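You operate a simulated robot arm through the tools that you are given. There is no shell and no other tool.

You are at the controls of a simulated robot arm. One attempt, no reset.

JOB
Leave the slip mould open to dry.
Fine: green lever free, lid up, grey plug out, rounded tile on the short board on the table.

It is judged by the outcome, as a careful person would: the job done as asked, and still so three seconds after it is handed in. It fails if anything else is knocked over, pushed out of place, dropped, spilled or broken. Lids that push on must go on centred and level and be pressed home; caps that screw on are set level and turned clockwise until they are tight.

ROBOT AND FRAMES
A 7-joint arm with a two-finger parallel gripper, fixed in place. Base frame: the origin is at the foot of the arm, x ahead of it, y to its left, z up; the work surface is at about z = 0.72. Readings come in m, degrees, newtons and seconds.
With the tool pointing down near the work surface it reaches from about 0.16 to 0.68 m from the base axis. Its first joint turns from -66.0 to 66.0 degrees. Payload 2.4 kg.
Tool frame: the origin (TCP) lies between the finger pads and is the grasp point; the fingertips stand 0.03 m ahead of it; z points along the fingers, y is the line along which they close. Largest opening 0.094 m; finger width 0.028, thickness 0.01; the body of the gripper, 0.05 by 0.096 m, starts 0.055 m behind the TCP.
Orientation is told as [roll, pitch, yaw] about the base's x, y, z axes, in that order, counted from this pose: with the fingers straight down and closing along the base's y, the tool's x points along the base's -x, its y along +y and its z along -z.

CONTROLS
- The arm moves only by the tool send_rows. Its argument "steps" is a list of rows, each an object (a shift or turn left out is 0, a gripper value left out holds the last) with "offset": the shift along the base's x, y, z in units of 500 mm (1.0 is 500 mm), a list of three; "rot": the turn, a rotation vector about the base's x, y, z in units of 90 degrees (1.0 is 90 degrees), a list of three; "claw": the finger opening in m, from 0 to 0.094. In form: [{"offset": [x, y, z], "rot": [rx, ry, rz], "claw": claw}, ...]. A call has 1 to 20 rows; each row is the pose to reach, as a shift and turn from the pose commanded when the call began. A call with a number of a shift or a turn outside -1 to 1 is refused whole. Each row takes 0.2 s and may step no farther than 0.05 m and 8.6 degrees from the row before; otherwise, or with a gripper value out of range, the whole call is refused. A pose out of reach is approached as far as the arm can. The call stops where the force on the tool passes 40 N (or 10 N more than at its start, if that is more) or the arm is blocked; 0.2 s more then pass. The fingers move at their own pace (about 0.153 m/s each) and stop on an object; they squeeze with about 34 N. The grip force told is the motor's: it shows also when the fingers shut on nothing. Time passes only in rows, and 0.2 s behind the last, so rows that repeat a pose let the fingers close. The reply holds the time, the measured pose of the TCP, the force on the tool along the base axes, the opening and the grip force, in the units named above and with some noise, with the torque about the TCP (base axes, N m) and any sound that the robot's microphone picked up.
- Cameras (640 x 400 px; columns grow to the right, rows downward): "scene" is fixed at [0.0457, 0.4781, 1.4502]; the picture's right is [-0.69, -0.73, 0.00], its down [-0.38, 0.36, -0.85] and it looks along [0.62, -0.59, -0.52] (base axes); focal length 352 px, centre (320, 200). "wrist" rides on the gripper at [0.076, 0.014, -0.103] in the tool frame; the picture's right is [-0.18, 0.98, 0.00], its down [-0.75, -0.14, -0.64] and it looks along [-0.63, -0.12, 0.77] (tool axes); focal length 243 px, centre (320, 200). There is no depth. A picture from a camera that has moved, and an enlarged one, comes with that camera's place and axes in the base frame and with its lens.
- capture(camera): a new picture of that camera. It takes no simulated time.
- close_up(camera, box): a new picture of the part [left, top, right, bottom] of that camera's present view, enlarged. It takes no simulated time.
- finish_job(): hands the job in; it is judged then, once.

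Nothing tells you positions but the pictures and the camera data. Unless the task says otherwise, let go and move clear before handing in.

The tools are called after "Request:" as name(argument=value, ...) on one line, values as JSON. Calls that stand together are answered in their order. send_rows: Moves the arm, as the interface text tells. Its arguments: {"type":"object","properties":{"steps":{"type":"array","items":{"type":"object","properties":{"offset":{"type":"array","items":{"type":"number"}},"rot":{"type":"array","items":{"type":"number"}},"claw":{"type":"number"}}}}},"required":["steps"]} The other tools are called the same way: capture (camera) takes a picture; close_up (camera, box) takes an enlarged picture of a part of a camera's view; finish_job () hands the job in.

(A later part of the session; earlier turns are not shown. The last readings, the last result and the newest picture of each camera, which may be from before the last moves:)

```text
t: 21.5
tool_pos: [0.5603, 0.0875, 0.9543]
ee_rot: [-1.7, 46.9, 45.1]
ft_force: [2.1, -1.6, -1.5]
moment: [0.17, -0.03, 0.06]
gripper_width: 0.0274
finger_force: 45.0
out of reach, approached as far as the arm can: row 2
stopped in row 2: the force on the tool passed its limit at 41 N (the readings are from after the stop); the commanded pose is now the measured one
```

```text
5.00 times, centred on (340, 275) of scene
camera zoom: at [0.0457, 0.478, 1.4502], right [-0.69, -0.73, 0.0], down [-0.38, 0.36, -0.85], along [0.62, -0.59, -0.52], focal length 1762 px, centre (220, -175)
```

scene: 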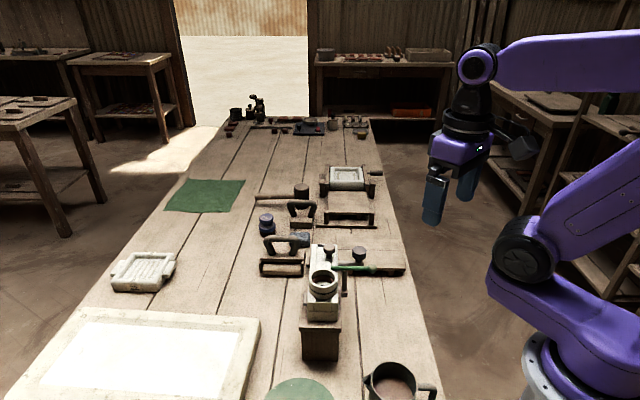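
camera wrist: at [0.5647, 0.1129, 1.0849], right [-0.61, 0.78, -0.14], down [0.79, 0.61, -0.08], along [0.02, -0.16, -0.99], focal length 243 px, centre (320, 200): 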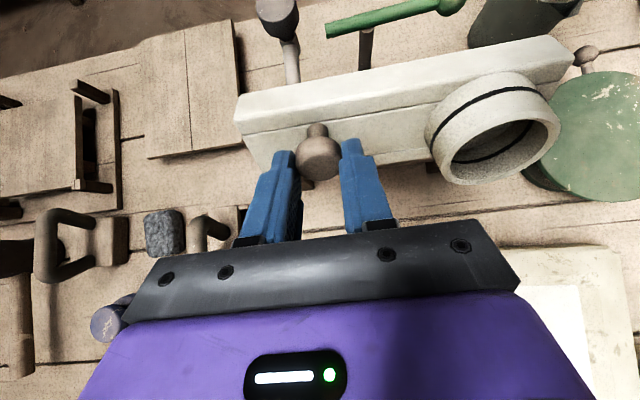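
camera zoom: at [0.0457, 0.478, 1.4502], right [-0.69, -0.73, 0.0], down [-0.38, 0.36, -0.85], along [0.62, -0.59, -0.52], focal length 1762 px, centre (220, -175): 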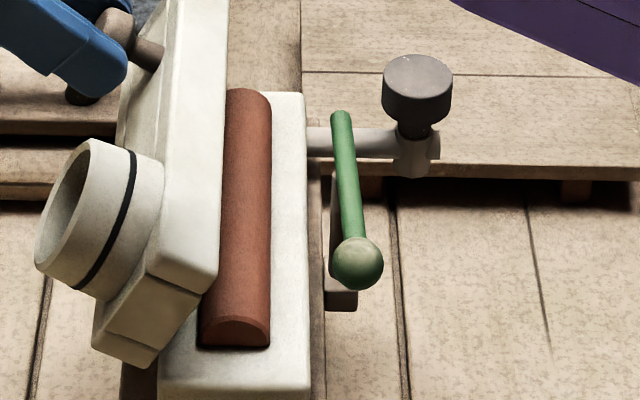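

The tool cannot tilt further there, and the lid is still at about 80 degrees in my grip. I'll look closely at the hinge end before deciding how to finish the opening.

Request:
close_up(camera="scene", box=[276, 250, 340, 290])

Request:
close_up(camera="scene", box=[276, 280, 340, 320])

Request:
capture(camera="scene")

Request:
capture(camera="wrist")

```text
10.00 times, centred on (308, 270) of scene
camera zoom: at [0.0457, 0.478, 1.4502], right [-0.69, -0.73, 0.0], down [-0.38, 0.36, -0.85], along [0.62, -0.59, -0.52], focal length 3525 px, centre (440, -500)
```

zoom: 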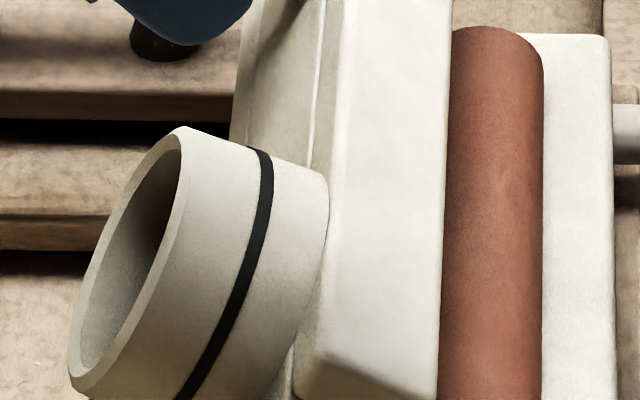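

```text
10.00 times, centred on (308, 300) of scene
camera zoom: at [0.0457, 0.478, 1.4502], right [-0.69, -0.73, 0.0], down [-0.38, 0.36, -0.85], along [0.62, -0.59, -0.52], focal length 3525 px, centre (440, -800)
```

zoom: 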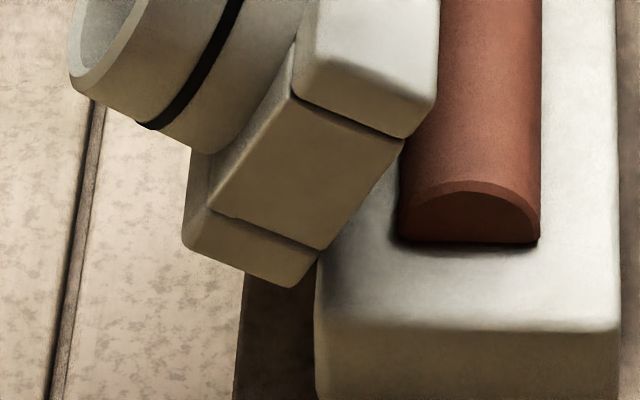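

```text
taken
```

scene: 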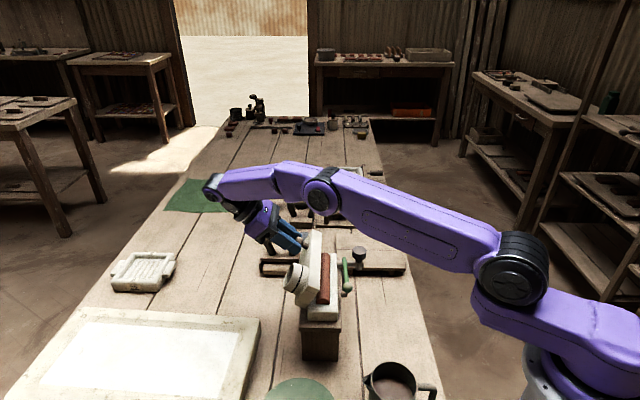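

```text
taken
camera wrist: at [0.5647, 0.1159, 1.0819], right [-0.62, 0.77, -0.16], down [0.78, 0.61, -0.11], along [0.01, -0.19, -0.98], focal length 243 px, centre (320, 200)
```

wrist: 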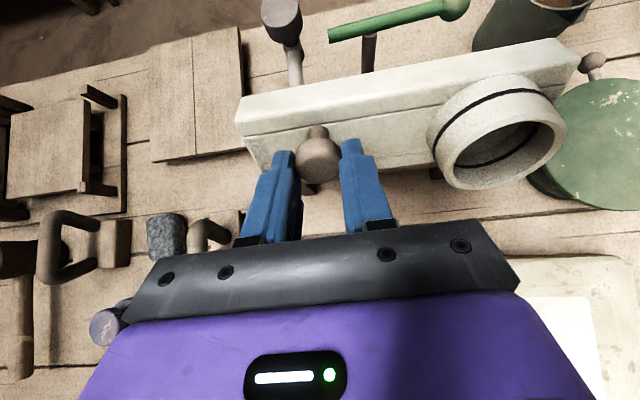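

I need a better measure of the lid's real angle, so I'll zoom the wrist view on the lid's knob end and free edge.

Request:
close_up(camera="wrist", box=[220, 20, 412, 140])

Request:
close_up(camera="wrist", box=[220, 90, 412, 210])

Request:
close_up(camera="wrist", box=[400, 20, 592, 140])

```text
3.33 times, centred on (316, 80) of wrist
camera zoom: at [0.5647, 0.1159, 1.0819], right [-0.62, 0.77, -0.16], down [0.78, 0.61, -0.11], along [0.01, -0.19, -0.98], focal length 809 px, centre (333, 600)
```

zoom: 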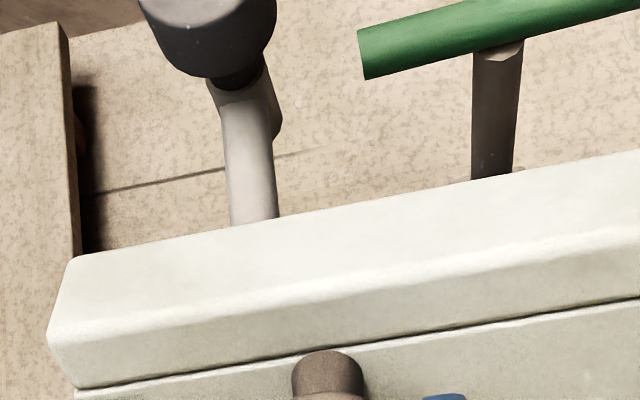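

```text
3.33 times, centred on (316, 150) of wrist
camera zoom: at [0.5647, 0.1159, 1.0819], right [-0.62, 0.77, -0.16], down [0.78, 0.61, -0.11], along [0.01, -0.19, -0.98], focal length 809 px, centre (333, 367)
```

zoom: 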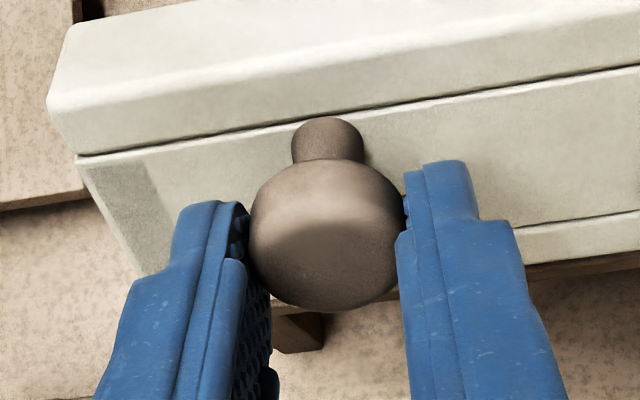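

```text
3.33 times, centred on (496, 80) of wrist
camera zoom: at [0.5647, 0.1159, 1.0819], right [-0.62, 0.77, -0.16], down [0.78, 0.61, -0.11], along [0.01, -0.19, -0.98], focal length 809 px, centre (-267, 600)
```

zoom: 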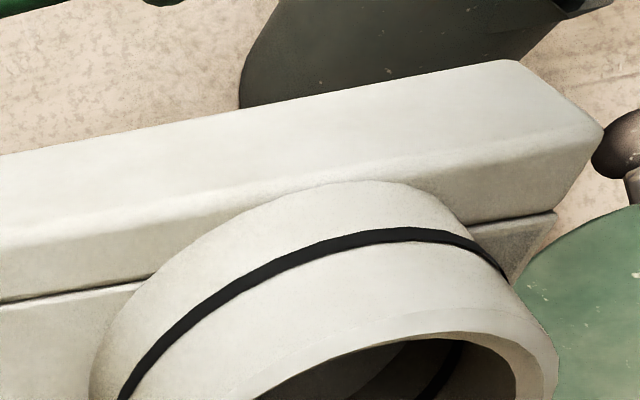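

The lid is really at about 65 degrees, and it has been turning with the tool because of pad friction. I'll see whether a smaller closing command eases the squeeze so the knob can pivot in the pads.

Request:
send_rows(steps=[{"offset": [0, 0, 0], "claw": 0.0255}, {"offset": [0, 0, 0], "claw": 0.0255}])

Request:
send_rows(steps=[{"offset": [0, 0, 0], "claw": 0.0265}, {"offset": [0, 0, 0], "claw": 0.0265}])

```text
t: 22.1
tool_pos: [0.5598, 0.0878, 0.9564]
ee_rot: [-1.8, 47.0, 45.0]
ft_force: [4.9, -3.2, -4.8]
moment: [0.09, -0.31, 0.25]
gripper_width: 0.0272
finger_force: 44.7
```

```text
t: 22.7
tool_pos: [0.559, 0.0882, 0.9564]
ee_rot: [-1.8, 47.0, 45.0]
ft_force: [2.3, -3.3, 0.2]
moment: [-0.12, 0.02, 0.11]
gripper_width: 0.0289
finger_force: 1.6
```

The grip opened more than I wanted, to 0.029 m. I'll check whether the lid is still held before any time passes.

Request:
capture(camera="wrist")

Request:
close_up(camera="scene", box=[276, 235, 404, 315])

```text
taken
camera wrist: at [0.5645, 0.1163, 1.0823], right [-0.62, 0.77, -0.16], down [0.78, 0.61, -0.11], along [0.01, -0.19, -0.98], focal length 243 px, centre (320, 200)
```

wrist: 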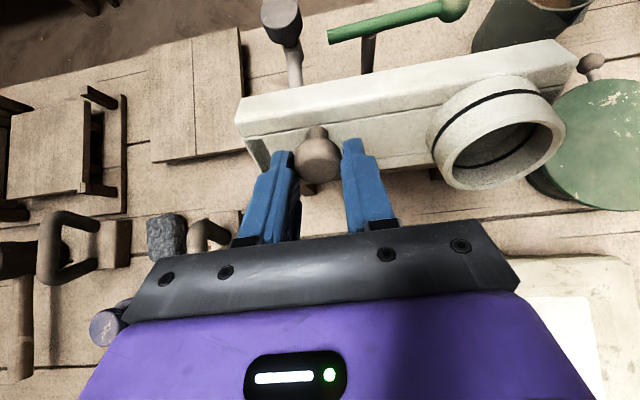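

```text
5.00 times, centred on (340, 275) of scene
camera zoom: at [0.0457, 0.478, 1.4502], right [-0.69, -0.73, 0.0], down [-0.38, 0.36, -0.85], along [0.62, -0.59, -0.52], focal length 1762 px, centre (220, -175)
```

zoom: 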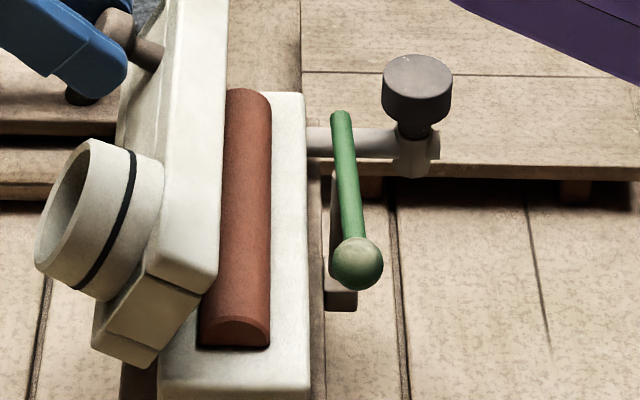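

The lid has not moved even with the grip nearly off, so the hinge seems to hold it by friction. I'll ease the fingers slightly wider and wait to confirm.

Request:
send_rows(steps=[{"offset": [0, 0, 0], "claw": 0.03}, {"offset": [0, 0, 0], "claw": 0.03}])

Request:
close_up(camera="scene", box=[276, 235, 404, 315])

Request:
close_up(camera="wrist", box=[220, 90, 412, 210])

```text
t: 23.3
tool_pos: [0.5594, 0.089, 0.9562]
ee_rot: [-1.7, 47.0, 45.1]
ft_force: [0.0, -0.6, 0.3]
moment: [-0.01, 0.03, 0.0]
gripper_width: 0.0298
finger_force: 0.1
```

```text
5.00 times, centred on (340, 275) of scene
camera zoom: at [0.0457, 0.4781, 1.4502], right [-0.69, -0.73, 0.0], down [-0.38, 0.36, -0.85], along [0.62, -0.59, -0.52], focal length 1762 px, centre (220, -175)
```

zoom: 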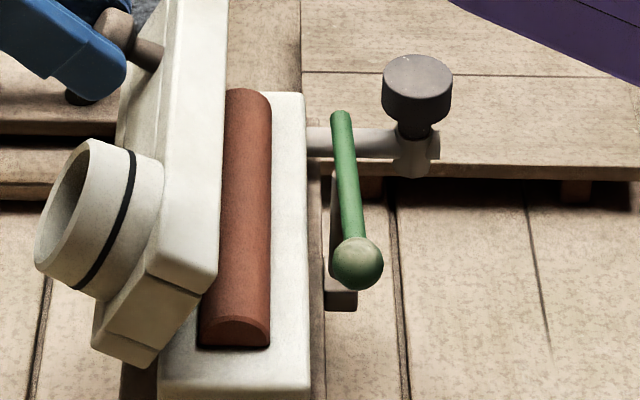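

```text
3.33 times, centred on (316, 150) of wrist
camera zoom: at [0.5643, 0.1169, 1.0821], right [-0.62, 0.77, -0.15], down [0.78, 0.61, -0.11], along [0.01, -0.19, -0.98], focal length 809 px, centre (333, 367)
```

zoom: 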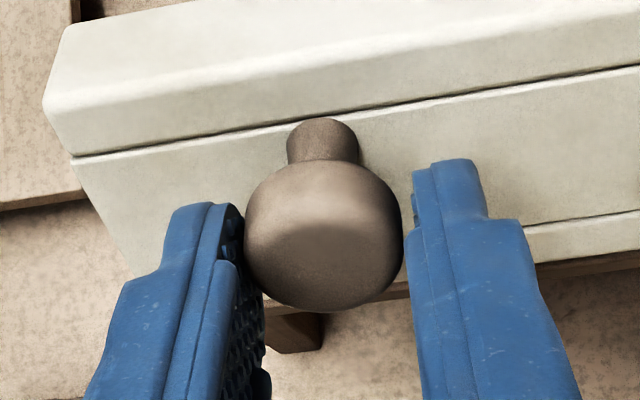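

The lid stays put by itself with the fingers clear. I'll open wider and rise straight off the knob, then watch that the lid holds.

Request:
send_rows(steps=[{"offset": [0, 0, 0], "claw": 0.06}, {"offset": [0, 0, 0], "claw": 0.06}, {"offset": [0.006, 0.006, 0.03], "claw": 0.06}, {"offset": [0.01, 0.01, 0.08], "claw": 0.06}, {"offset": [0.01, 0.01, 0.15], "claw": 0.06}, {"offset": [0.01, 0.01, 0.22], "claw": 0.06}])

Request:
close_up(camera="scene", box=[260, 220, 404, 310])

Request:
capture(camera="wrist")

```text
t: 24.7
tool_pos: [0.5406, 0.0887, 1.056]
ee_rot: [-1.6, 46.9, 45.1]
ft_force: [0.2, -1.1, 0.3]
moment: [-0.03, 0.01, -0.02]
gripper_width: 0.0599
finger_force: 0.0
out of reach, approached as far as the arm can: row 4, 5, 6
```

```text
4.44 times, centred on (332, 265) of scene
camera zoom: at [0.0457, 0.4781, 1.4502], right [-0.69, -0.73, 0.0], down [-0.38, 0.36, -0.85], along [0.62, -0.59, -0.52], focal length 1566 px, centre (267, -89)
```

zoom: 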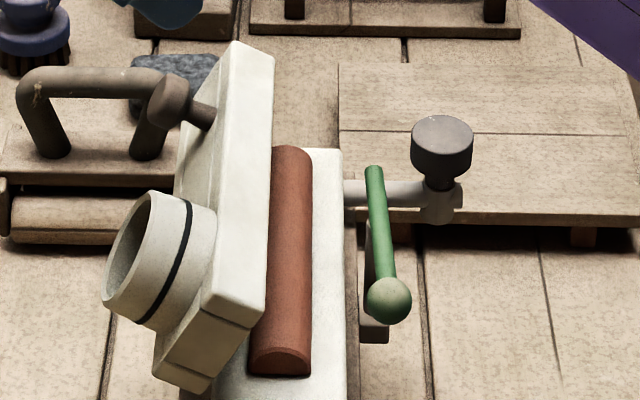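

```text
taken
camera wrist: at [0.5449, 0.117, 1.182], right [-0.62, 0.77, -0.15], down [0.78, 0.61, -0.11], along [0.01, -0.19, -0.98], focal length 243 px, centre (320, 200)
```

wrist: 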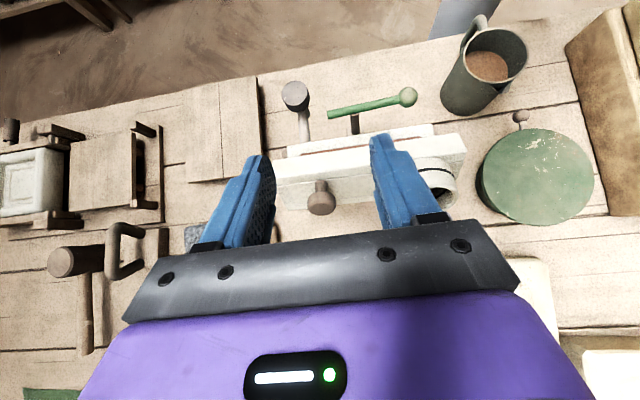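

The lid stands at about 65 degrees on its own but still leans over the tile, so it needs to go past vertical. I'll straighten the tool, close the fingers and come in on the robot side to push the lid's underside open.

Request:
send_rows(steps=[{"offset": [-0.02, -0.008, 0.01], "rot": [0.053, -0.0524, 0], "claw": 0.06}, {"offset": [-0.04, -0.017, 0.02], "rot": [0.106, -0.1049, 0], "claw": 0.0}, {"offset": [-0.062, -0.026, 0.02], "rot": [0.159, -0.1573, 0], "claw": 0.0}, {"offset": [-0.084, -0.035, 0.02], "rot": [0.212, -0.2097, 0], "claw": 0.0}, {"offset": [-0.106, -0.044, 0.01], "rot": [0.265, -0.2621, 0], "claw": 0.0}, {"offset": [-0.128, -0.053, 0.0], "rot": [0.318, -0.3146, 0], "claw": 0.0}, {"offset": [-0.151, -0.062, 0.0], "rot": [0.371, -0.367, 0], "claw": 0.0}])

Request:
capture(camera="wrist")

Request:
close_up(camera="scene", box=[260, 200, 404, 290])

```text
t: 26.3
tool_pos: [0.4644, 0.0551, 1.0546]
ee_rot: [-1.6, 0.0, 45.2]
ft_force: [-0.2, 0.3, 0.3]
moment: [0.01, 0.0, 0.02]
gripper_width: 0.0
finger_force: 32.8
```

```text
taken
camera wrist: at [0.3993, 0.0135, 1.1575], right [-0.57, 0.82, -0.03], down [0.62, 0.45, 0.65], along [0.55, 0.35, -0.76], focal length 243 px, centre (320, 200)
```

wrist: 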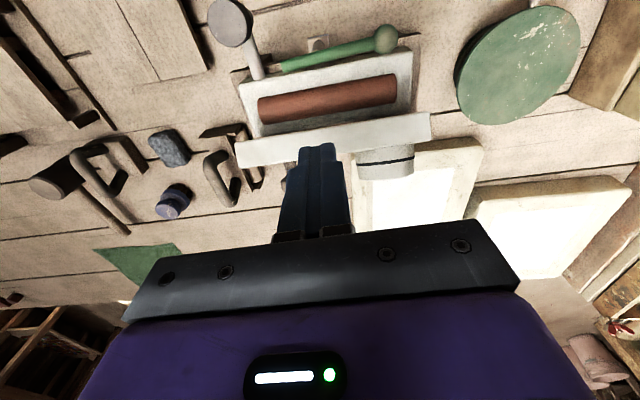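

```text
4.44 times, centred on (332, 245) of scene
camera zoom: at [0.0457, 0.4781, 1.4502], right [-0.69, -0.73, 0.0], down [-0.38, 0.36, -0.85], along [0.62, -0.59, -0.52], focal length 1566 px, centre (267, 0)
```

zoom: 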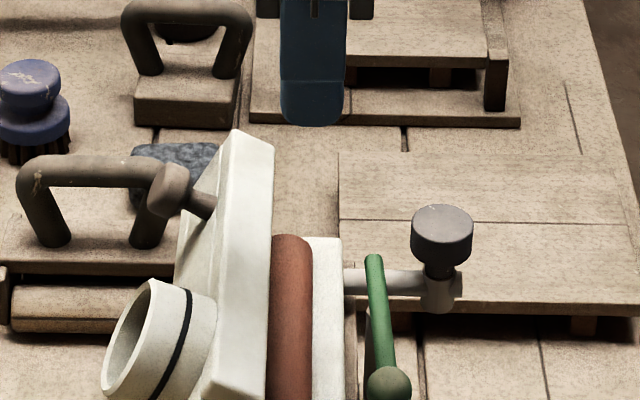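

From above I can see the tile lying on the base and the lid's free edge. I'll zoom in to measure both.

Request:
close_up(camera="wrist", box=[220, 30, 444, 170])

```text
2.86 times, centred on (332, 100) of wrist
camera zoom: at [0.3993, 0.0135, 1.1575], right [-0.57, 0.82, -0.03], down [0.62, 0.45, 0.65], along [0.55, 0.35, -0.76], focal length 693 px, centre (286, 486)
```

zoom: 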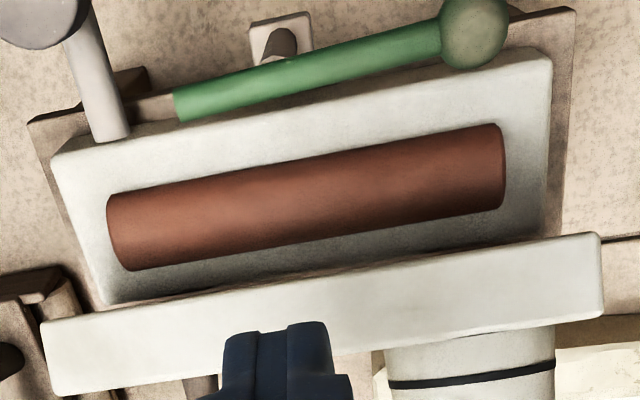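

The lid is at about 60 degrees with its lower free edge near z 0.937. The tile is about 144 mm long, 29 mm wide and 15 mm high. I'll lower the closed fingers in front of the lid edge and push gently towards the hinge side.

Request:
send_rows(steps=[{"offset": [0, 0, -0.05], "rot": [0.0125, 0.0126, 0]}, {"offset": [0, 0, -0.12], "rot": [0.0125, 0.0126, 0]}, {"offset": [0, 0, -0.18], "rot": [0.0125, 0.0126, 0]}, {"offset": [0, 0, -0.213], "rot": [0.0125, 0.0126, 0]}, {"offset": [0.007, 0.0071, -0.213], "rot": [0.0125, 0.0126, 0]}, {"offset": [0.0141, 0.0142, -0.213], "rot": [0.0125, 0.0126, 0]}, {"offset": [0.0211, 0.0213, -0.213], "rot": [0.0125, 0.0126, 0]}, {"offset": [0.0281, 0.0284, -0.213], "rot": [0.0125, 0.0126, 0]}])

Request:
close_up(camera="scene", box=[260, 220, 404, 310])

Request:
capture(camera="wrist")

```text
t: 28.1
tool_pos: [0.4776, 0.0689, 0.9477]
ee_rot: [0.0, 0.1, 45.0]
ft_force: [-0.9, -0.5, -0.2]
moment: [0.02, 0.02, 0.01]
gripper_width: 0.0
finger_force: 33.4
```

```text
4.44 times, centred on (332, 265) of scene
camera zoom: at [0.0456, 0.478, 1.4502], right [-0.69, -0.73, 0.0], down [-0.38, 0.36, -0.85], along [0.62, -0.59, -0.52], focal length 1566 px, centre (267, -89)
```

zoom: 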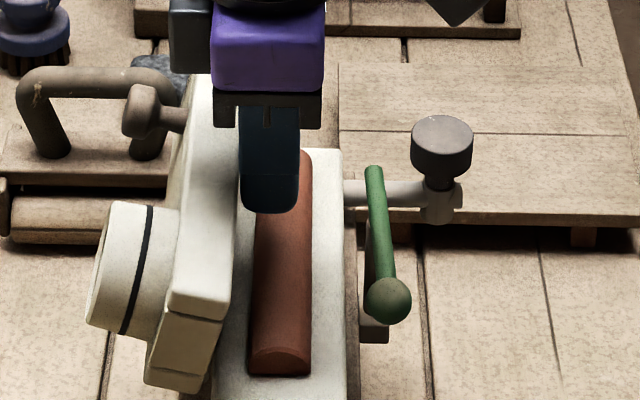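

```text
taken
camera wrist: at [0.4147, 0.0258, 1.0514], right [-0.57, 0.82, 0.0], down [0.63, 0.43, 0.64], along [0.53, 0.36, -0.77], focal length 243 px, centre (320, 200)
```

wrist: 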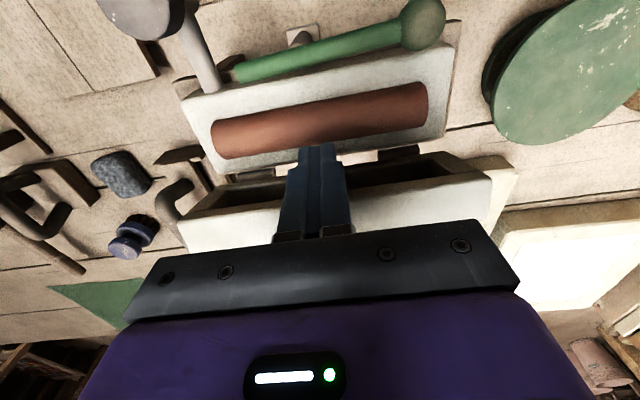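

The lid swings freely with hardly any force and is now near 80 degrees. I'll keep pushing past vertical.

Request:
send_rows(steps=[{"offset": [0.0091, 0.0092, 0.0]}, {"offset": [0.0183, 0.0185, 0.0]}, {"offset": [0.0274, 0.0277, 0.0]}, {"offset": [0.0366, 0.037, 0.0]}])

Request:
close_up(camera="scene", box=[260, 220, 404, 310])

```text
t: 29.1
tool_pos: [0.4962, 0.0877, 0.9491]
ee_rot: [0.0, 0.0, 45.2]
ft_force: [0.2, 0.3, 0.8]
moment: [0.05, -0.04, 0.05]
gripper_width: 0.0
finger_force: 32.8
```

```text
4.44 times, centred on (332, 265) of scene
camera zoom: at [0.0457, 0.4781, 1.4502], right [-0.69, -0.73, 0.0], down [-0.38, 0.36, -0.85], along [0.62, -0.59, -0.52], focal length 1566 px, centre (267, -89)
```

zoom: 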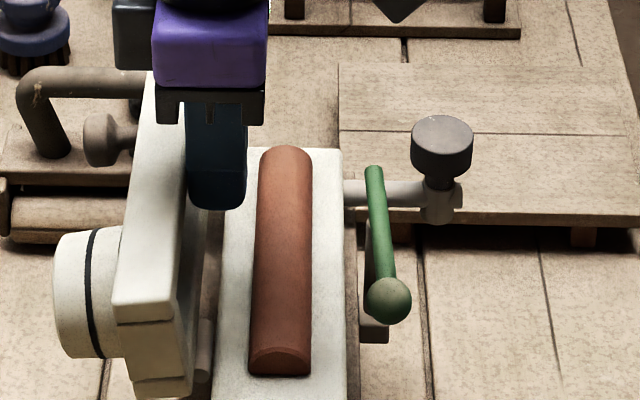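

The lid is now about vertical. A little more, to roughly 103 degrees, will leave it clearly open.

Request:
send_rows(steps=[{"offset": [0.007, 0.0071, 0.0]}, {"offset": [0.0141, 0.0142, 0.0]}, {"offset": [0.0183, 0.0185, 0.0]}])

Request:
close_up(camera="scene", box=[260, 220, 404, 310])

```text
t: 29.9
tool_pos: [0.5006, 0.0929, 0.9474]
ee_rot: [0.4, 0.7, 44.9]
ft_force: [-24.9, -23.2, 10.8]
moment: [-0.51, 0.17, 0.1]
gripper_width: 0.0002
finger_force: 32.8
```

```text
4.44 times, centred on (332, 265) of scene
camera zoom: at [0.0448, 0.4774, 1.4504], right [-0.69, -0.73, 0.0], down [-0.38, 0.36, -0.85], along [0.62, -0.59, -0.52], focal length 1566 px, centre (267, -89)
```

zoom: 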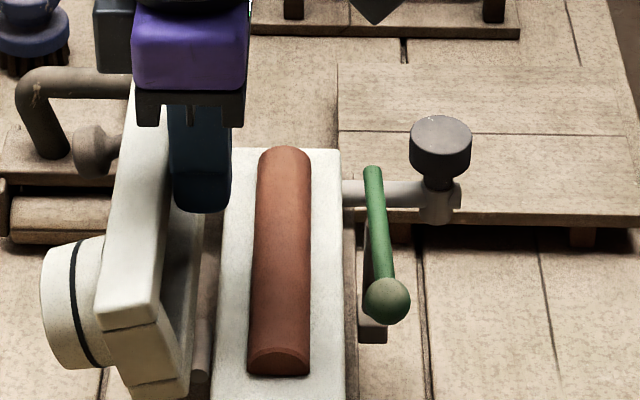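

I felt the hinge stop at about 34 N, so the lid is fully open. I'll back off at once and see that it stays.

Request:
send_rows(steps=[{"offset": [-0.0183, -0.0185, 0.0]}, {"offset": [-0.045, -0.0455, 0.0]}, {"offset": [-0.05, -0.05, 0.08]}, {"offset": [-0.05, -0.05, 0.16]}, {"offset": [-0.05, -0.05, 0.22]}])

Request:
close_up(camera="scene", box=[260, 220, 404, 310])

Request:
capture(camera="wrist")

```text
t: 31.1
tool_pos: [0.4799, 0.0724, 1.0585]
ee_rot: [0.1, -0.1, 45.0]
ft_force: [-0.8, 0.1, -0.6]
moment: [-0.02, -0.02, 0.0]
gripper_width: 0.0001
finger_force: 33.0
```

```text
4.44 times, centred on (332, 265) of scene
camera zoom: at [0.0456, 0.4781, 1.4502], right [-0.69, -0.73, 0.0], down [-0.38, 0.36, -0.85], along [0.62, -0.59, -0.52], focal length 1566 px, centre (267, -89)
```

zoom: 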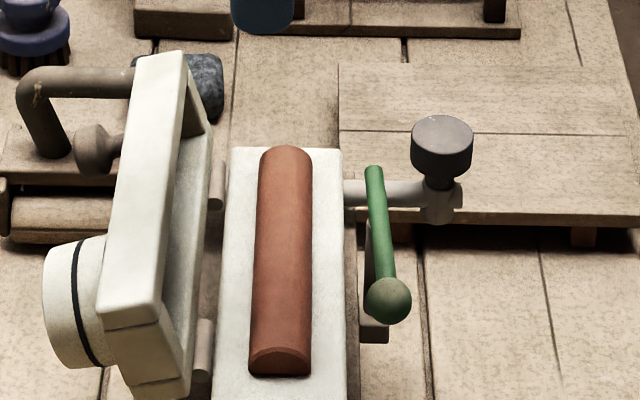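

```text
taken
camera wrist: at [0.4163, 0.029, 1.1618], right [-0.57, 0.82, 0.0], down [0.63, 0.43, 0.64], along [0.53, 0.36, -0.77], focal length 243 px, centre (320, 200)
```

wrist: 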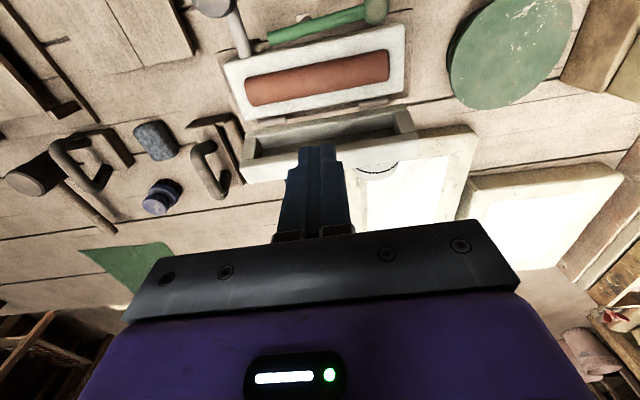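

The lid now rests open on its stop, with the tile uncovered. Next is the grey plug; I'll hover over it with the fingers open across the side tube.

Request:
send_rows(steps=[{"offset": [-0.01, -0.08, 0.0], "claw": 0.06}, {"offset": [-0.025, -0.16, 0.0], "claw": 0.06}, {"offset": [-0.04, -0.234, 0.0], "claw": 0.06}, {"offset": [-0.04, -0.234, -0.08], "claw": 0.06}, {"offset": [-0.04, -0.234, -0.16], "claw": 0.06}])

Request:
capture(camera="wrist")

Request:
close_up(camera="scene", box=[300, 220, 428, 300])

```text
t: 32.3
tool_pos: [0.458, -0.0456, 0.9772]
ee_rot: [-0.1, 0.0, 45.1]
ft_force: [-0.1, 0.3, -0.7]
moment: [0.0, 0.03, 0.03]
gripper_width: 0.06
finger_force: 0.0
```

```text
taken
camera wrist: at [0.3947, -0.0893, 1.0809], right [-0.57, 0.82, 0.0], down [0.63, 0.43, 0.64], along [0.53, 0.36, -0.77], focal length 243 px, centre (320, 200)
```

wrist: 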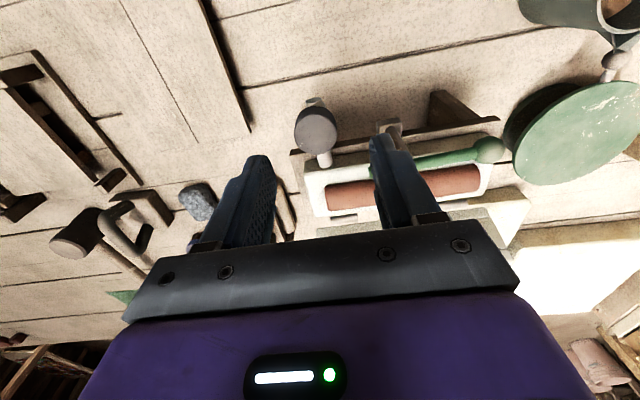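

```text
5.00 times, centred on (364, 260) of scene
camera zoom: at [0.0457, 0.478, 1.4502], right [-0.69, -0.73, 0.0], down [-0.38, 0.36, -0.85], along [0.62, -0.59, -0.52], focal length 1762 px, centre (100, -100)
```

zoom: 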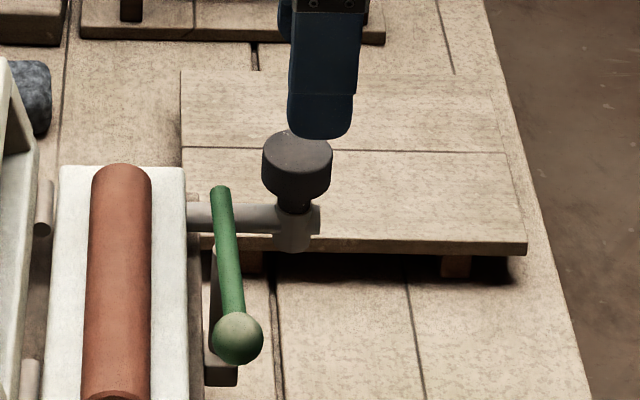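

The plug is close to centred under the fingers. I'll zoom in to trim the alignment.

Request:
close_up(camera="wrist", box=[240, 80, 400, 180])

```text
4.00 times, centred on (320, 130) of wrist
camera zoom: at [0.3947, -0.0893, 1.0809], right [-0.57, 0.82, 0.0], down [0.63, 0.43, 0.64], along [0.53, 0.36, -0.77], focal length 970 px, centre (320, 480)
```

zoom: 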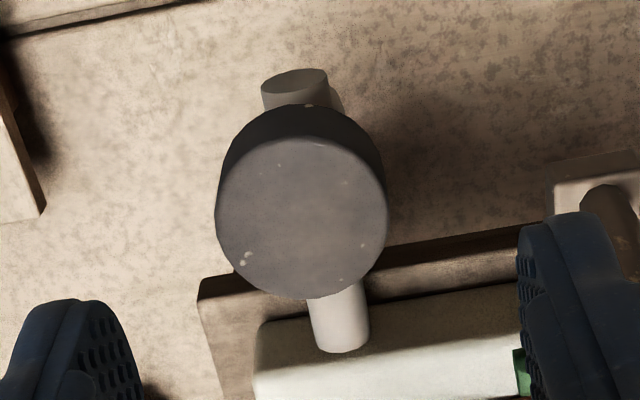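

The plug head is about 3.5 mm off along the lid's axis, so I'll correct that, descend and grip it.

Request:
send_rows(steps=[{"offset": [0.0062, -0.0038, -0.04]}, {"offset": [0.0062, -0.0038, -0.09]}, {"offset": [0.0062, -0.0038, -0.1244]}, {"offset": [0.0062, -0.0038, -0.1244], "claw": 0.02}, {"offset": [0.0062, -0.0038, -0.1244], "claw": 0.02}, {"offset": [0.0062, -0.0038, -0.1244], "claw": 0.02}])

Request:
close_up(camera="scene", box=[300, 220, 428, 300])

```text
t: 33.7
tool_pos: [0.4605, -0.0474, 0.9152]
ee_rot: [0.1, 0.1, 45.1]
ft_force: [-2.4, 0.2, 0.4]
moment: [0.04, 0.05, 0.0]
gripper_width: 0.0329
finger_force: 44.8
```

```text
5.00 times, centred on (364, 260) of scene
camera zoom: at [0.0456, 0.4781, 1.4502], right [-0.69, -0.73, 0.0], down [-0.38, 0.36, -0.85], along [0.62, -0.59, -0.52], focal length 1762 px, centre (100, -100)
```

zoom: 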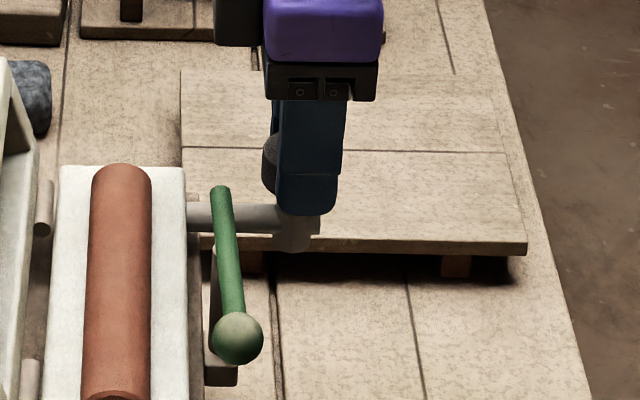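

The plug head is gripped at 0.033 m. Pulling straight up gently.

Request:
send_rows(steps=[{"offset": [0, 0, 0.006]}, {"offset": [0, 0, 0.014]}, {"offset": [0, 0, 0.024]}, {"offset": [0, 0, 0.036]}, {"offset": [0, 0, 0.05]}])

Request:
close_up(camera="scene", box=[300, 220, 428, 300])

```text
t: 34.9
tool_pos: [0.4617, -0.0487, 0.9393]
ee_rot: [0.3, 0.3, 45.1]
ft_force: [-11.2, -7.8, -20.5]
moment: [-0.25, -0.01, 0.06]
gripper_width: 0.0325
finger_force: 45.0
```

```text
5.00 times, centred on (364, 260) of scene
camera zoom: at [0.0457, 0.4778, 1.4503], right [-0.69, -0.73, 0.0], down [-0.38, 0.36, -0.85], along [0.62, -0.59, -0.52], focal length 1762 px, centre (100, -100)
```

zoom: 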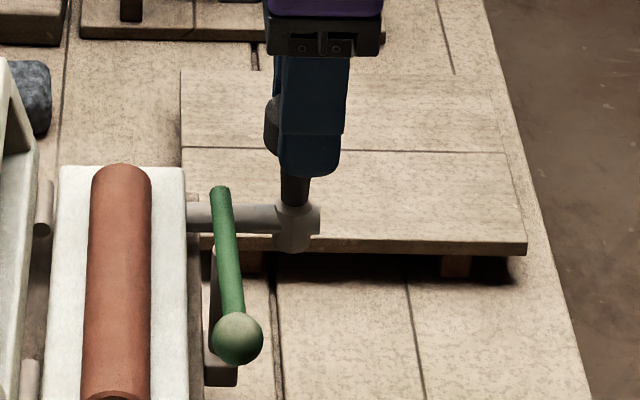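

The plug is sliding out; its stem is rising from the tube with about 20 N of drag. I'll continue up slowly with a small side correction.

Request:
send_rows(steps=[{"offset": [-0.003, -0.003, 0.01]}, {"offset": [-0.003, -0.003, 0.022]}, {"offset": [-0.003, -0.003, 0.034]}, {"offset": [-0.003, -0.003, 0.046]}, {"offset": [-0.003, -0.003, 0.06]}])

Request:
close_up(camera="scene", box=[300, 220, 428, 300])

```text
t: 35.3
tool_pos: [0.4621, -0.0485, 0.9414]
ee_rot: [0.4, 0.3, 45.2]
ft_force: [4.4, -1.2, -17.1]
moment: [-0.39, -0.39, 0.03]
gripper_width: 0.0325
finger_force: 44.8
stopped in row 1: the force on the tool passed its limit at 47 N (the readings are from after the stop); the commanded pose is now the measured one
```

```text
5.00 times, centred on (364, 260) of scene
camera zoom: at [0.046, 0.478, 1.4502], right [-0.69, -0.73, 0.0], down [-0.38, 0.36, -0.85], along [0.62, -0.59, -0.52], focal length 1762 px, centre (100, -100)
```

zoom: 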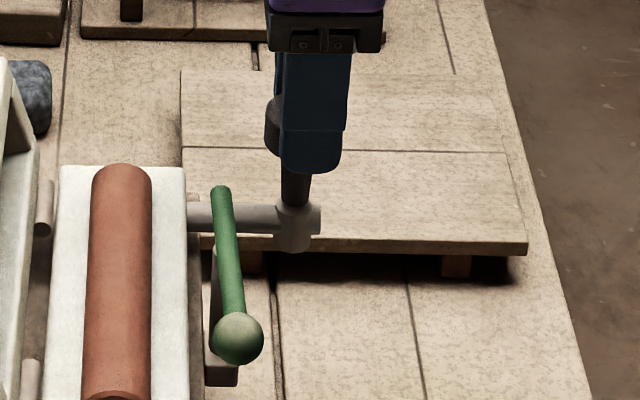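

The pull spiked to 47 N and stopped itself. I'll retry purely vertically in very small steps to see whether it is just sticking.

Request:
send_rows(steps=[{"offset": [0, 0, 0.003]}, {"offset": [0, 0, 0.006]}, {"offset": [0, 0, 0.009]}])

Request:
capture(camera="wrist")

Request:
close_up(camera="scene", box=[334, 230, 398, 270])

```text
t: 35.9
tool_pos: [0.4616, -0.0484, 0.9446]
ee_rot: [0.3, 0.4, 45.0]
ft_force: [6.3, -1.5, -17.9]
moment: [-0.42, -0.36, 0.06]
gripper_width: 0.0325
finger_force: 45.0
stopped in row 3: the force on the tool passed its limit at 42 N (the readings are from after the stop); the commanded pose is now the measured one
```

```text
taken
camera wrist: at [0.3988, -0.0918, 1.0484], right [-0.57, 0.82, 0.0], down [0.64, 0.43, 0.64], along [0.52, 0.36, -0.77], focal length 243 px, centre (320, 200)
```

wrist: 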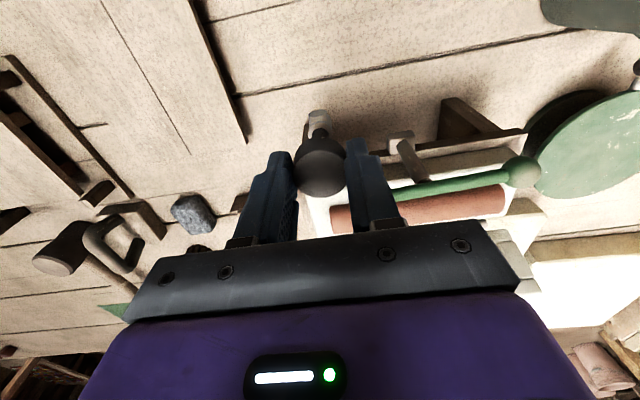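

```text
10.00 times, centred on (366, 250) of scene
camera zoom: at [0.0461, 0.478, 1.4502], right [-0.69, -0.73, 0.0], down [-0.38, 0.36, -0.85], along [0.62, -0.59, -0.52], focal length 3525 px, centre (-140, -300)
```

zoom: 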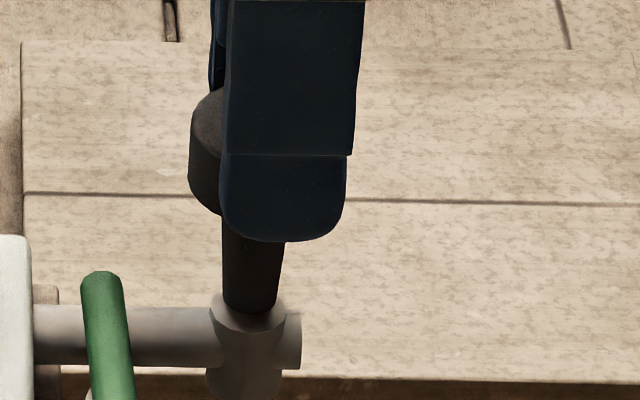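

The stem is sliding up out of a socket at the tube's end; it is just tight. I'll keep pulling in 1 mm steps with a slight centring correction.

Request:
send_rows(steps=[{"offset": [0.001, 0.0, 0.002]}, {"offset": [0.002, 0.0, 0.004]}, {"offset": [0.002, 0.0, 0.006]}, {"offset": [0.002, 0.0, 0.008]}, {"offset": [0.002, 0.0, 0.01]}, {"offset": [0.002, 0.0, 0.012]}, {"offset": [0.002, 0.0, 0.014]}, {"offset": [0.002, 0.0, 0.016]}])

Request:
close_up(camera="scene", box=[334, 230, 398, 270])

```text
t: 36.8
tool_pos: [0.4604, -0.0485, 0.9465]
ee_rot: [0.3, 0.4, 45.2]
ft_force: [4.6, -1.8, -18.2]
moment: [-0.36, -0.3, 0.07]
gripper_width: 0.0326
finger_force: 44.7
stopped in row 4: the force on the tool passed its limit at 42 N (the readings are from after the stop); the commanded pose is now the measured one
```

```text
10.00 times, centred on (366, 250) of scene
camera zoom: at [0.046, 0.478, 1.4502], right [-0.69, -0.73, 0.0], down [-0.38, 0.36, -0.85], along [0.62, -0.59, -0.52], focal length 3525 px, centre (-140, -300)
```

zoom: 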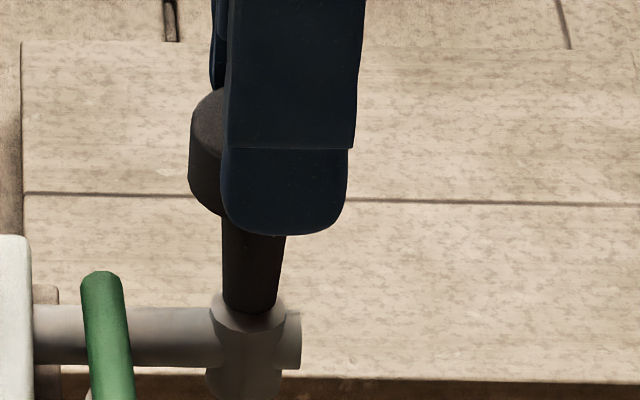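

The head has stopped rising while the fingers slip up it, so the plug may be at the end of its travel or jammed. I'll twist it slightly to feel whether it is free to turn.

Request:
send_rows(steps=[{"offset": [0, 0, -0.004]}, {"offset": [0, 0, -0.006], "rot": [0, 0, 0.04]}, {"offset": [0, 0, -0.006], "rot": [0, 0, 0.08]}])

Request:
close_up(camera="wrist", box=[240, 80, 400, 180])

Request:
close_up(camera="scene", box=[334, 230, 398, 270])

```text
t: 37.6
tool_pos: [0.461, -0.0494, 0.944]
ee_rot: [0.4, 0.4, 52.1]
ft_force: [0.6, -3.3, 0.1]
moment: [-0.3, -0.25, -0.63]
gripper_width: 0.0322
finger_force: 44.7
```

```text
4.00 times, centred on (320, 130) of wrist
camera zoom: at [0.4053, -0.0998, 1.0481], right [-0.67, 0.75, 0.01], down [0.58, 0.51, 0.64], along [0.47, 0.43, -0.77], focal length 970 px, centre (320, 480)
```

zoom: 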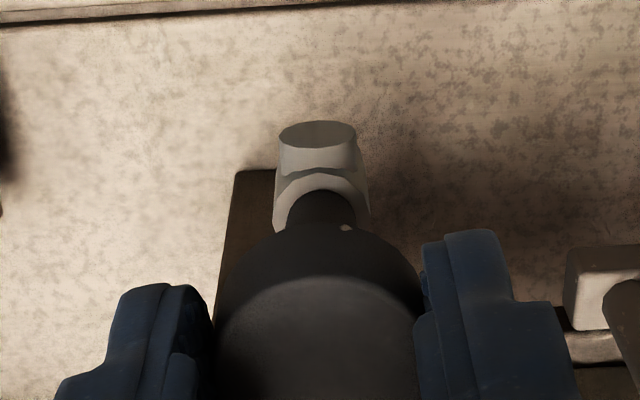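

```text
10.00 times, centred on (366, 250) of scene
camera zoom: at [0.0457, 0.478, 1.4502], right [-0.69, -0.73, 0.0], down [-0.38, 0.36, -0.85], along [0.62, -0.59, -0.52], focal length 3525 px, centre (-140, -300)
```

zoom: 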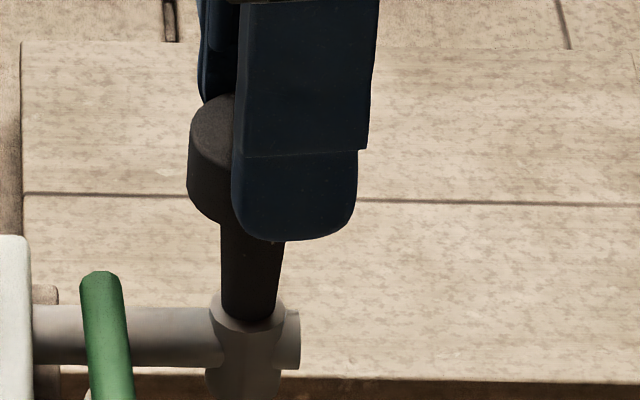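

It resists twisting and has no spring force on it when relieved. I'll let go to see whether the plug stays up by itself.

Request:
send_rows(steps=[{"offset": [0, 0, 0], "rot": [0, 0, -0.04]}, {"offset": [0, 0, 0], "rot": [0, 0, -0.08]}, {"offset": [0, 0, 0], "rot": [0, 0, -0.08], "claw": 0.05}, {"offset": [0, 0, 0], "rot": [0, 0, -0.08], "claw": 0.06}])

Request:
close_up(camera="scene", box=[334, 230, 398, 270])

Request:
close_up(camera="wrist", box=[240, 80, 400, 180])

```text
t: 38.6
tool_pos: [0.4591, -0.0474, 0.9438]
ee_rot: [0.5, 0.4, 45.1]
ft_force: [-0.7, -0.5, -1.0]
moment: [0.03, 0.0, 0.0]
gripper_width: 0.0598
finger_force: 0.1
```

```text
10.00 times, centred on (366, 250) of scene
camera zoom: at [0.0457, 0.4781, 1.4502], right [-0.69, -0.73, 0.0], down [-0.38, 0.36, -0.85], along [0.62, -0.59, -0.52], focal length 3525 px, centre (-140, -300)
```

zoom: 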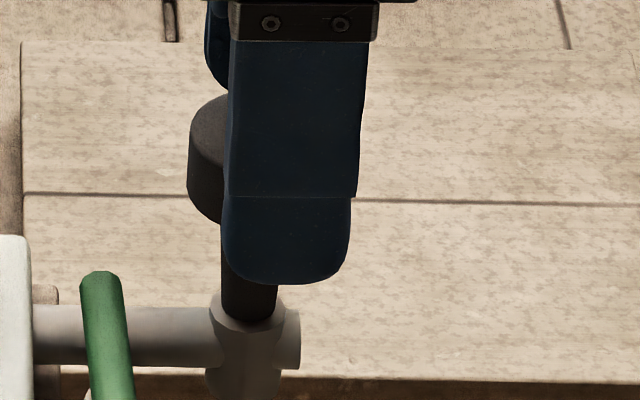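

```text
4.00 times, centred on (320, 130) of wrist
camera zoom: at [0.3989, -0.0914, 1.0477], right [-0.57, 0.82, 0.01], down [0.64, 0.43, 0.64], along [0.52, 0.36, -0.77], focal length 970 px, centre (320, 480)
```

zoom: 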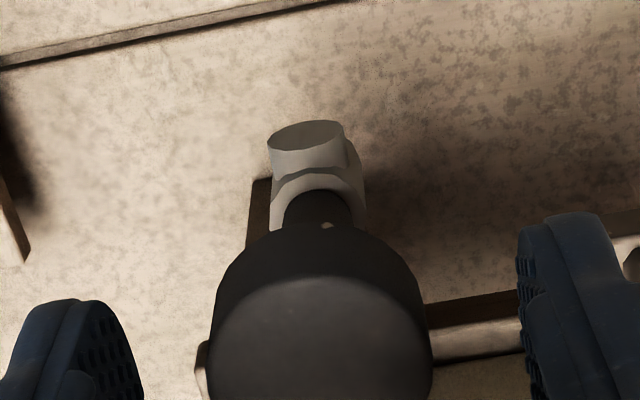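

The plug stays up on its own after release. I'll re-centre about 4 mm toward the device, take a fuller grip on the head and pull again to learn whether that was the end stop.

Request:
send_rows(steps=[{"offset": [0.0056, 0.0056, -0.008], "rot": [-0.002, -0.006, 0]}, {"offset": [0.0056, 0.0056, -0.018], "rot": [-0.002, -0.006, 0]}, {"offset": [0.0056, 0.0056, -0.018], "rot": [-0.002, -0.006, 0], "claw": 0.02}, {"offset": [0.0056, 0.0056, -0.018], "rot": [-0.002, -0.006, 0], "claw": 0.02}, {"offset": [0.0056, 0.0056, -0.018], "rot": [-0.002, -0.006, 0], "claw": 0.02}])

Request:
close_up(camera="scene", box=[334, 230, 398, 270])

```text
t: 39.8
tool_pos: [0.4649, -0.0451, 0.934]
ee_rot: [-0.1, 0.1, 45.1]
ft_force: [2.8, -4.3, -0.6]
moment: [-0.01, 0.02, 0.0]
gripper_width: 0.0324
finger_force: 45.2
```

```text
10.00 times, centred on (366, 250) of scene
camera zoom: at [0.0458, 0.4779, 1.4502], right [-0.69, -0.73, 0.0], down [-0.38, 0.36, -0.85], along [0.62, -0.59, -0.52], focal length 3525 px, centre (-140, -300)
```

zoom: 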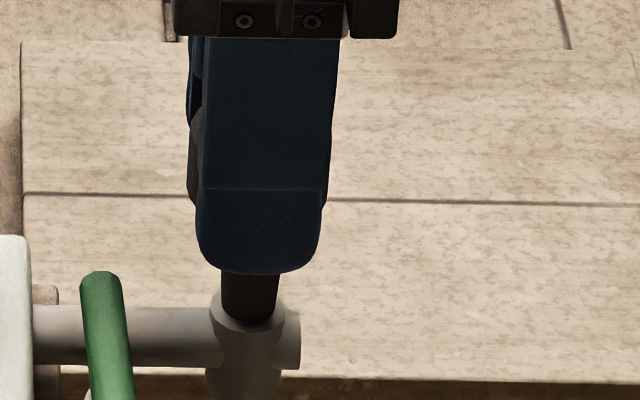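

The grip is centred now. Pulling up in 2 mm steps.

Request:
send_rows(steps=[{"offset": [0, 0, 0.004]}, {"offset": [0, 0, 0.008]}, {"offset": [0, 0, 0.012]}, {"offset": [0, 0, 0.016]}, {"offset": [0, 0, 0.02]}, {"offset": [0, 0, 0.024]}])

Request:
close_up(camera="scene", box=[334, 230, 398, 270])

```text
t: 40.6
tool_pos: [0.4641, -0.0454, 0.9393]
ee_rot: [-0.2, 0.1, 45.0]
ft_force: [9.9, -2.1, -28.3]
moment: [0.05, -0.16, 0.04]
gripper_width: 0.0326
finger_force: 44.9
stopped in row 3: the force on the tool passed its limit at 43 N (the readings are from after the stop); the commanded pose is now the measured one
```

```text
10.00 times, centred on (366, 250) of scene
camera zoom: at [0.0464, 0.478, 1.4502], right [-0.69, -0.73, 0.0], down [-0.38, 0.36, -0.85], along [0.62, -0.59, -0.52], focal length 3525 px, centre (-140, -300)
```

zoom: 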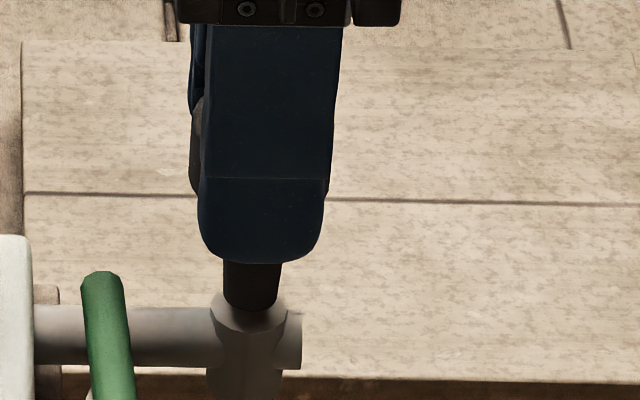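

The stem's bottom edge now looks clear of the socket rim. I'll zoom in to verify that before letting go.

Request:
close_up(camera="scene", box=[350, 250, 382, 270])

Request:
close_up(camera="wrist", box=[272, 90, 368, 150])

```text
16.00 times, centred on (366, 260) of scene
camera zoom: at [0.0464, 0.478, 1.4502], right [-0.69, -0.73, 0.0], down [-0.38, 0.36, -0.85], along [0.62, -0.59, -0.52], focal length 5639 px, centre (-416, -760)
```

zoom: 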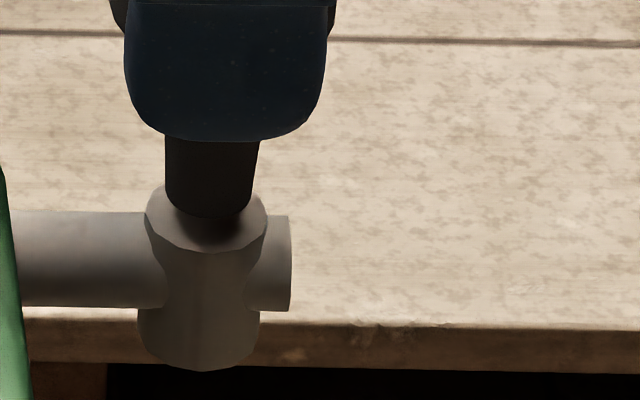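

```text
6.67 times, centred on (320, 120) of wrist
camera zoom: at [0.4013, -0.0881, 1.0414], right [-0.57, 0.82, 0.0], down [0.63, 0.44, 0.64], along [0.53, 0.36, -0.77], focal length 1618 px, centre (320, 733)
```

zoom: 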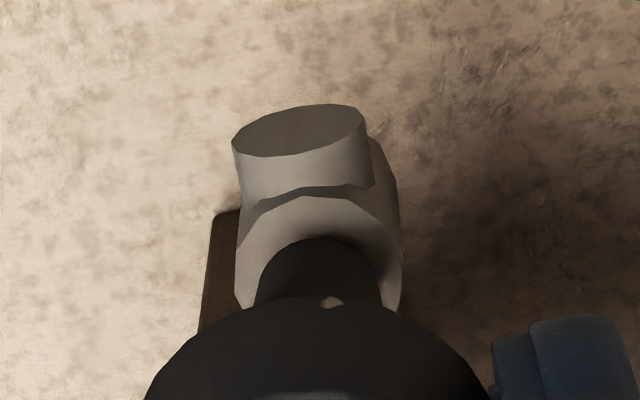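

The stem is a few millimetres clear of the socket and is firmly stopped there, so the plug is at its full out position. I'll release it and check that it stays.

Request:
send_rows(steps=[{"offset": [0, 0, 0], "claw": 0.05}, {"offset": [0, 0, 0], "claw": 0.06}, {"offset": [0, 0, 0], "claw": 0.06}, {"offset": [0, 0, 0.05], "claw": 0.06}, {"offset": [0, 0, 0.12], "claw": 0.06}, {"offset": [0, 0, 0.2], "claw": 0.06}])

Request:
close_up(camera="scene", box=[334, 230, 398, 270])

Request:
capture(camera="wrist")

```text
t: 42.0
tool_pos: [0.465, -0.0426, 1.0377]
ee_rot: [0.0, 0.0, 45.2]
ft_force: [0.5, -0.6, -0.3]
moment: [0.0, 0.0, 0.0]
gripper_width: 0.0601
finger_force: 0.1
```

```text
10.00 times, centred on (366, 250) of scene
camera zoom: at [0.0457, 0.4781, 1.4502], right [-0.69, -0.73, 0.0], down [-0.38, 0.36, -0.85], along [0.62, -0.59, -0.52], focal length 3525 px, centre (-140, -300)
```

zoom: 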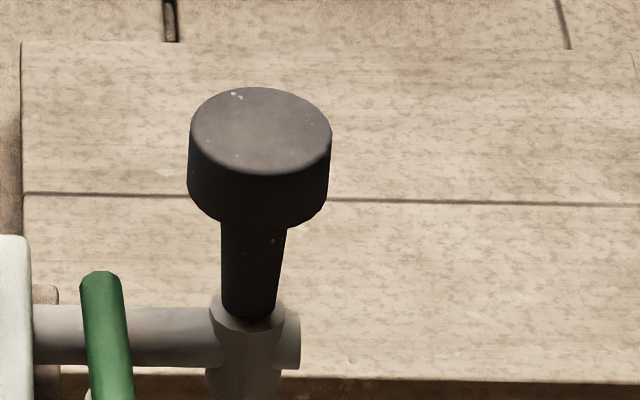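

```text
taken
camera wrist: at [0.4025, -0.0845, 1.1409], right [-0.57, 0.82, 0.0], down [0.63, 0.44, 0.64], along [0.53, 0.36, -0.77], focal length 243 px, centre (320, 200)
```

wrist: 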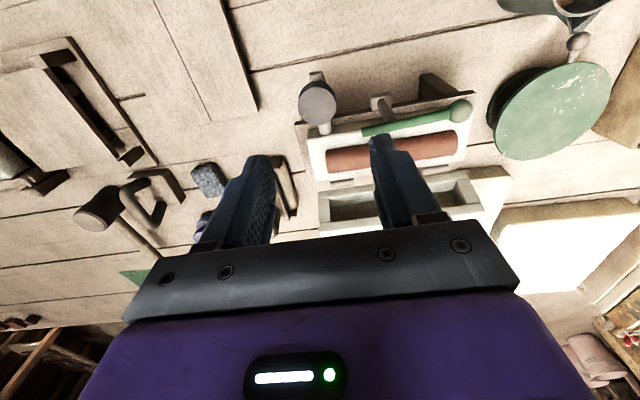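

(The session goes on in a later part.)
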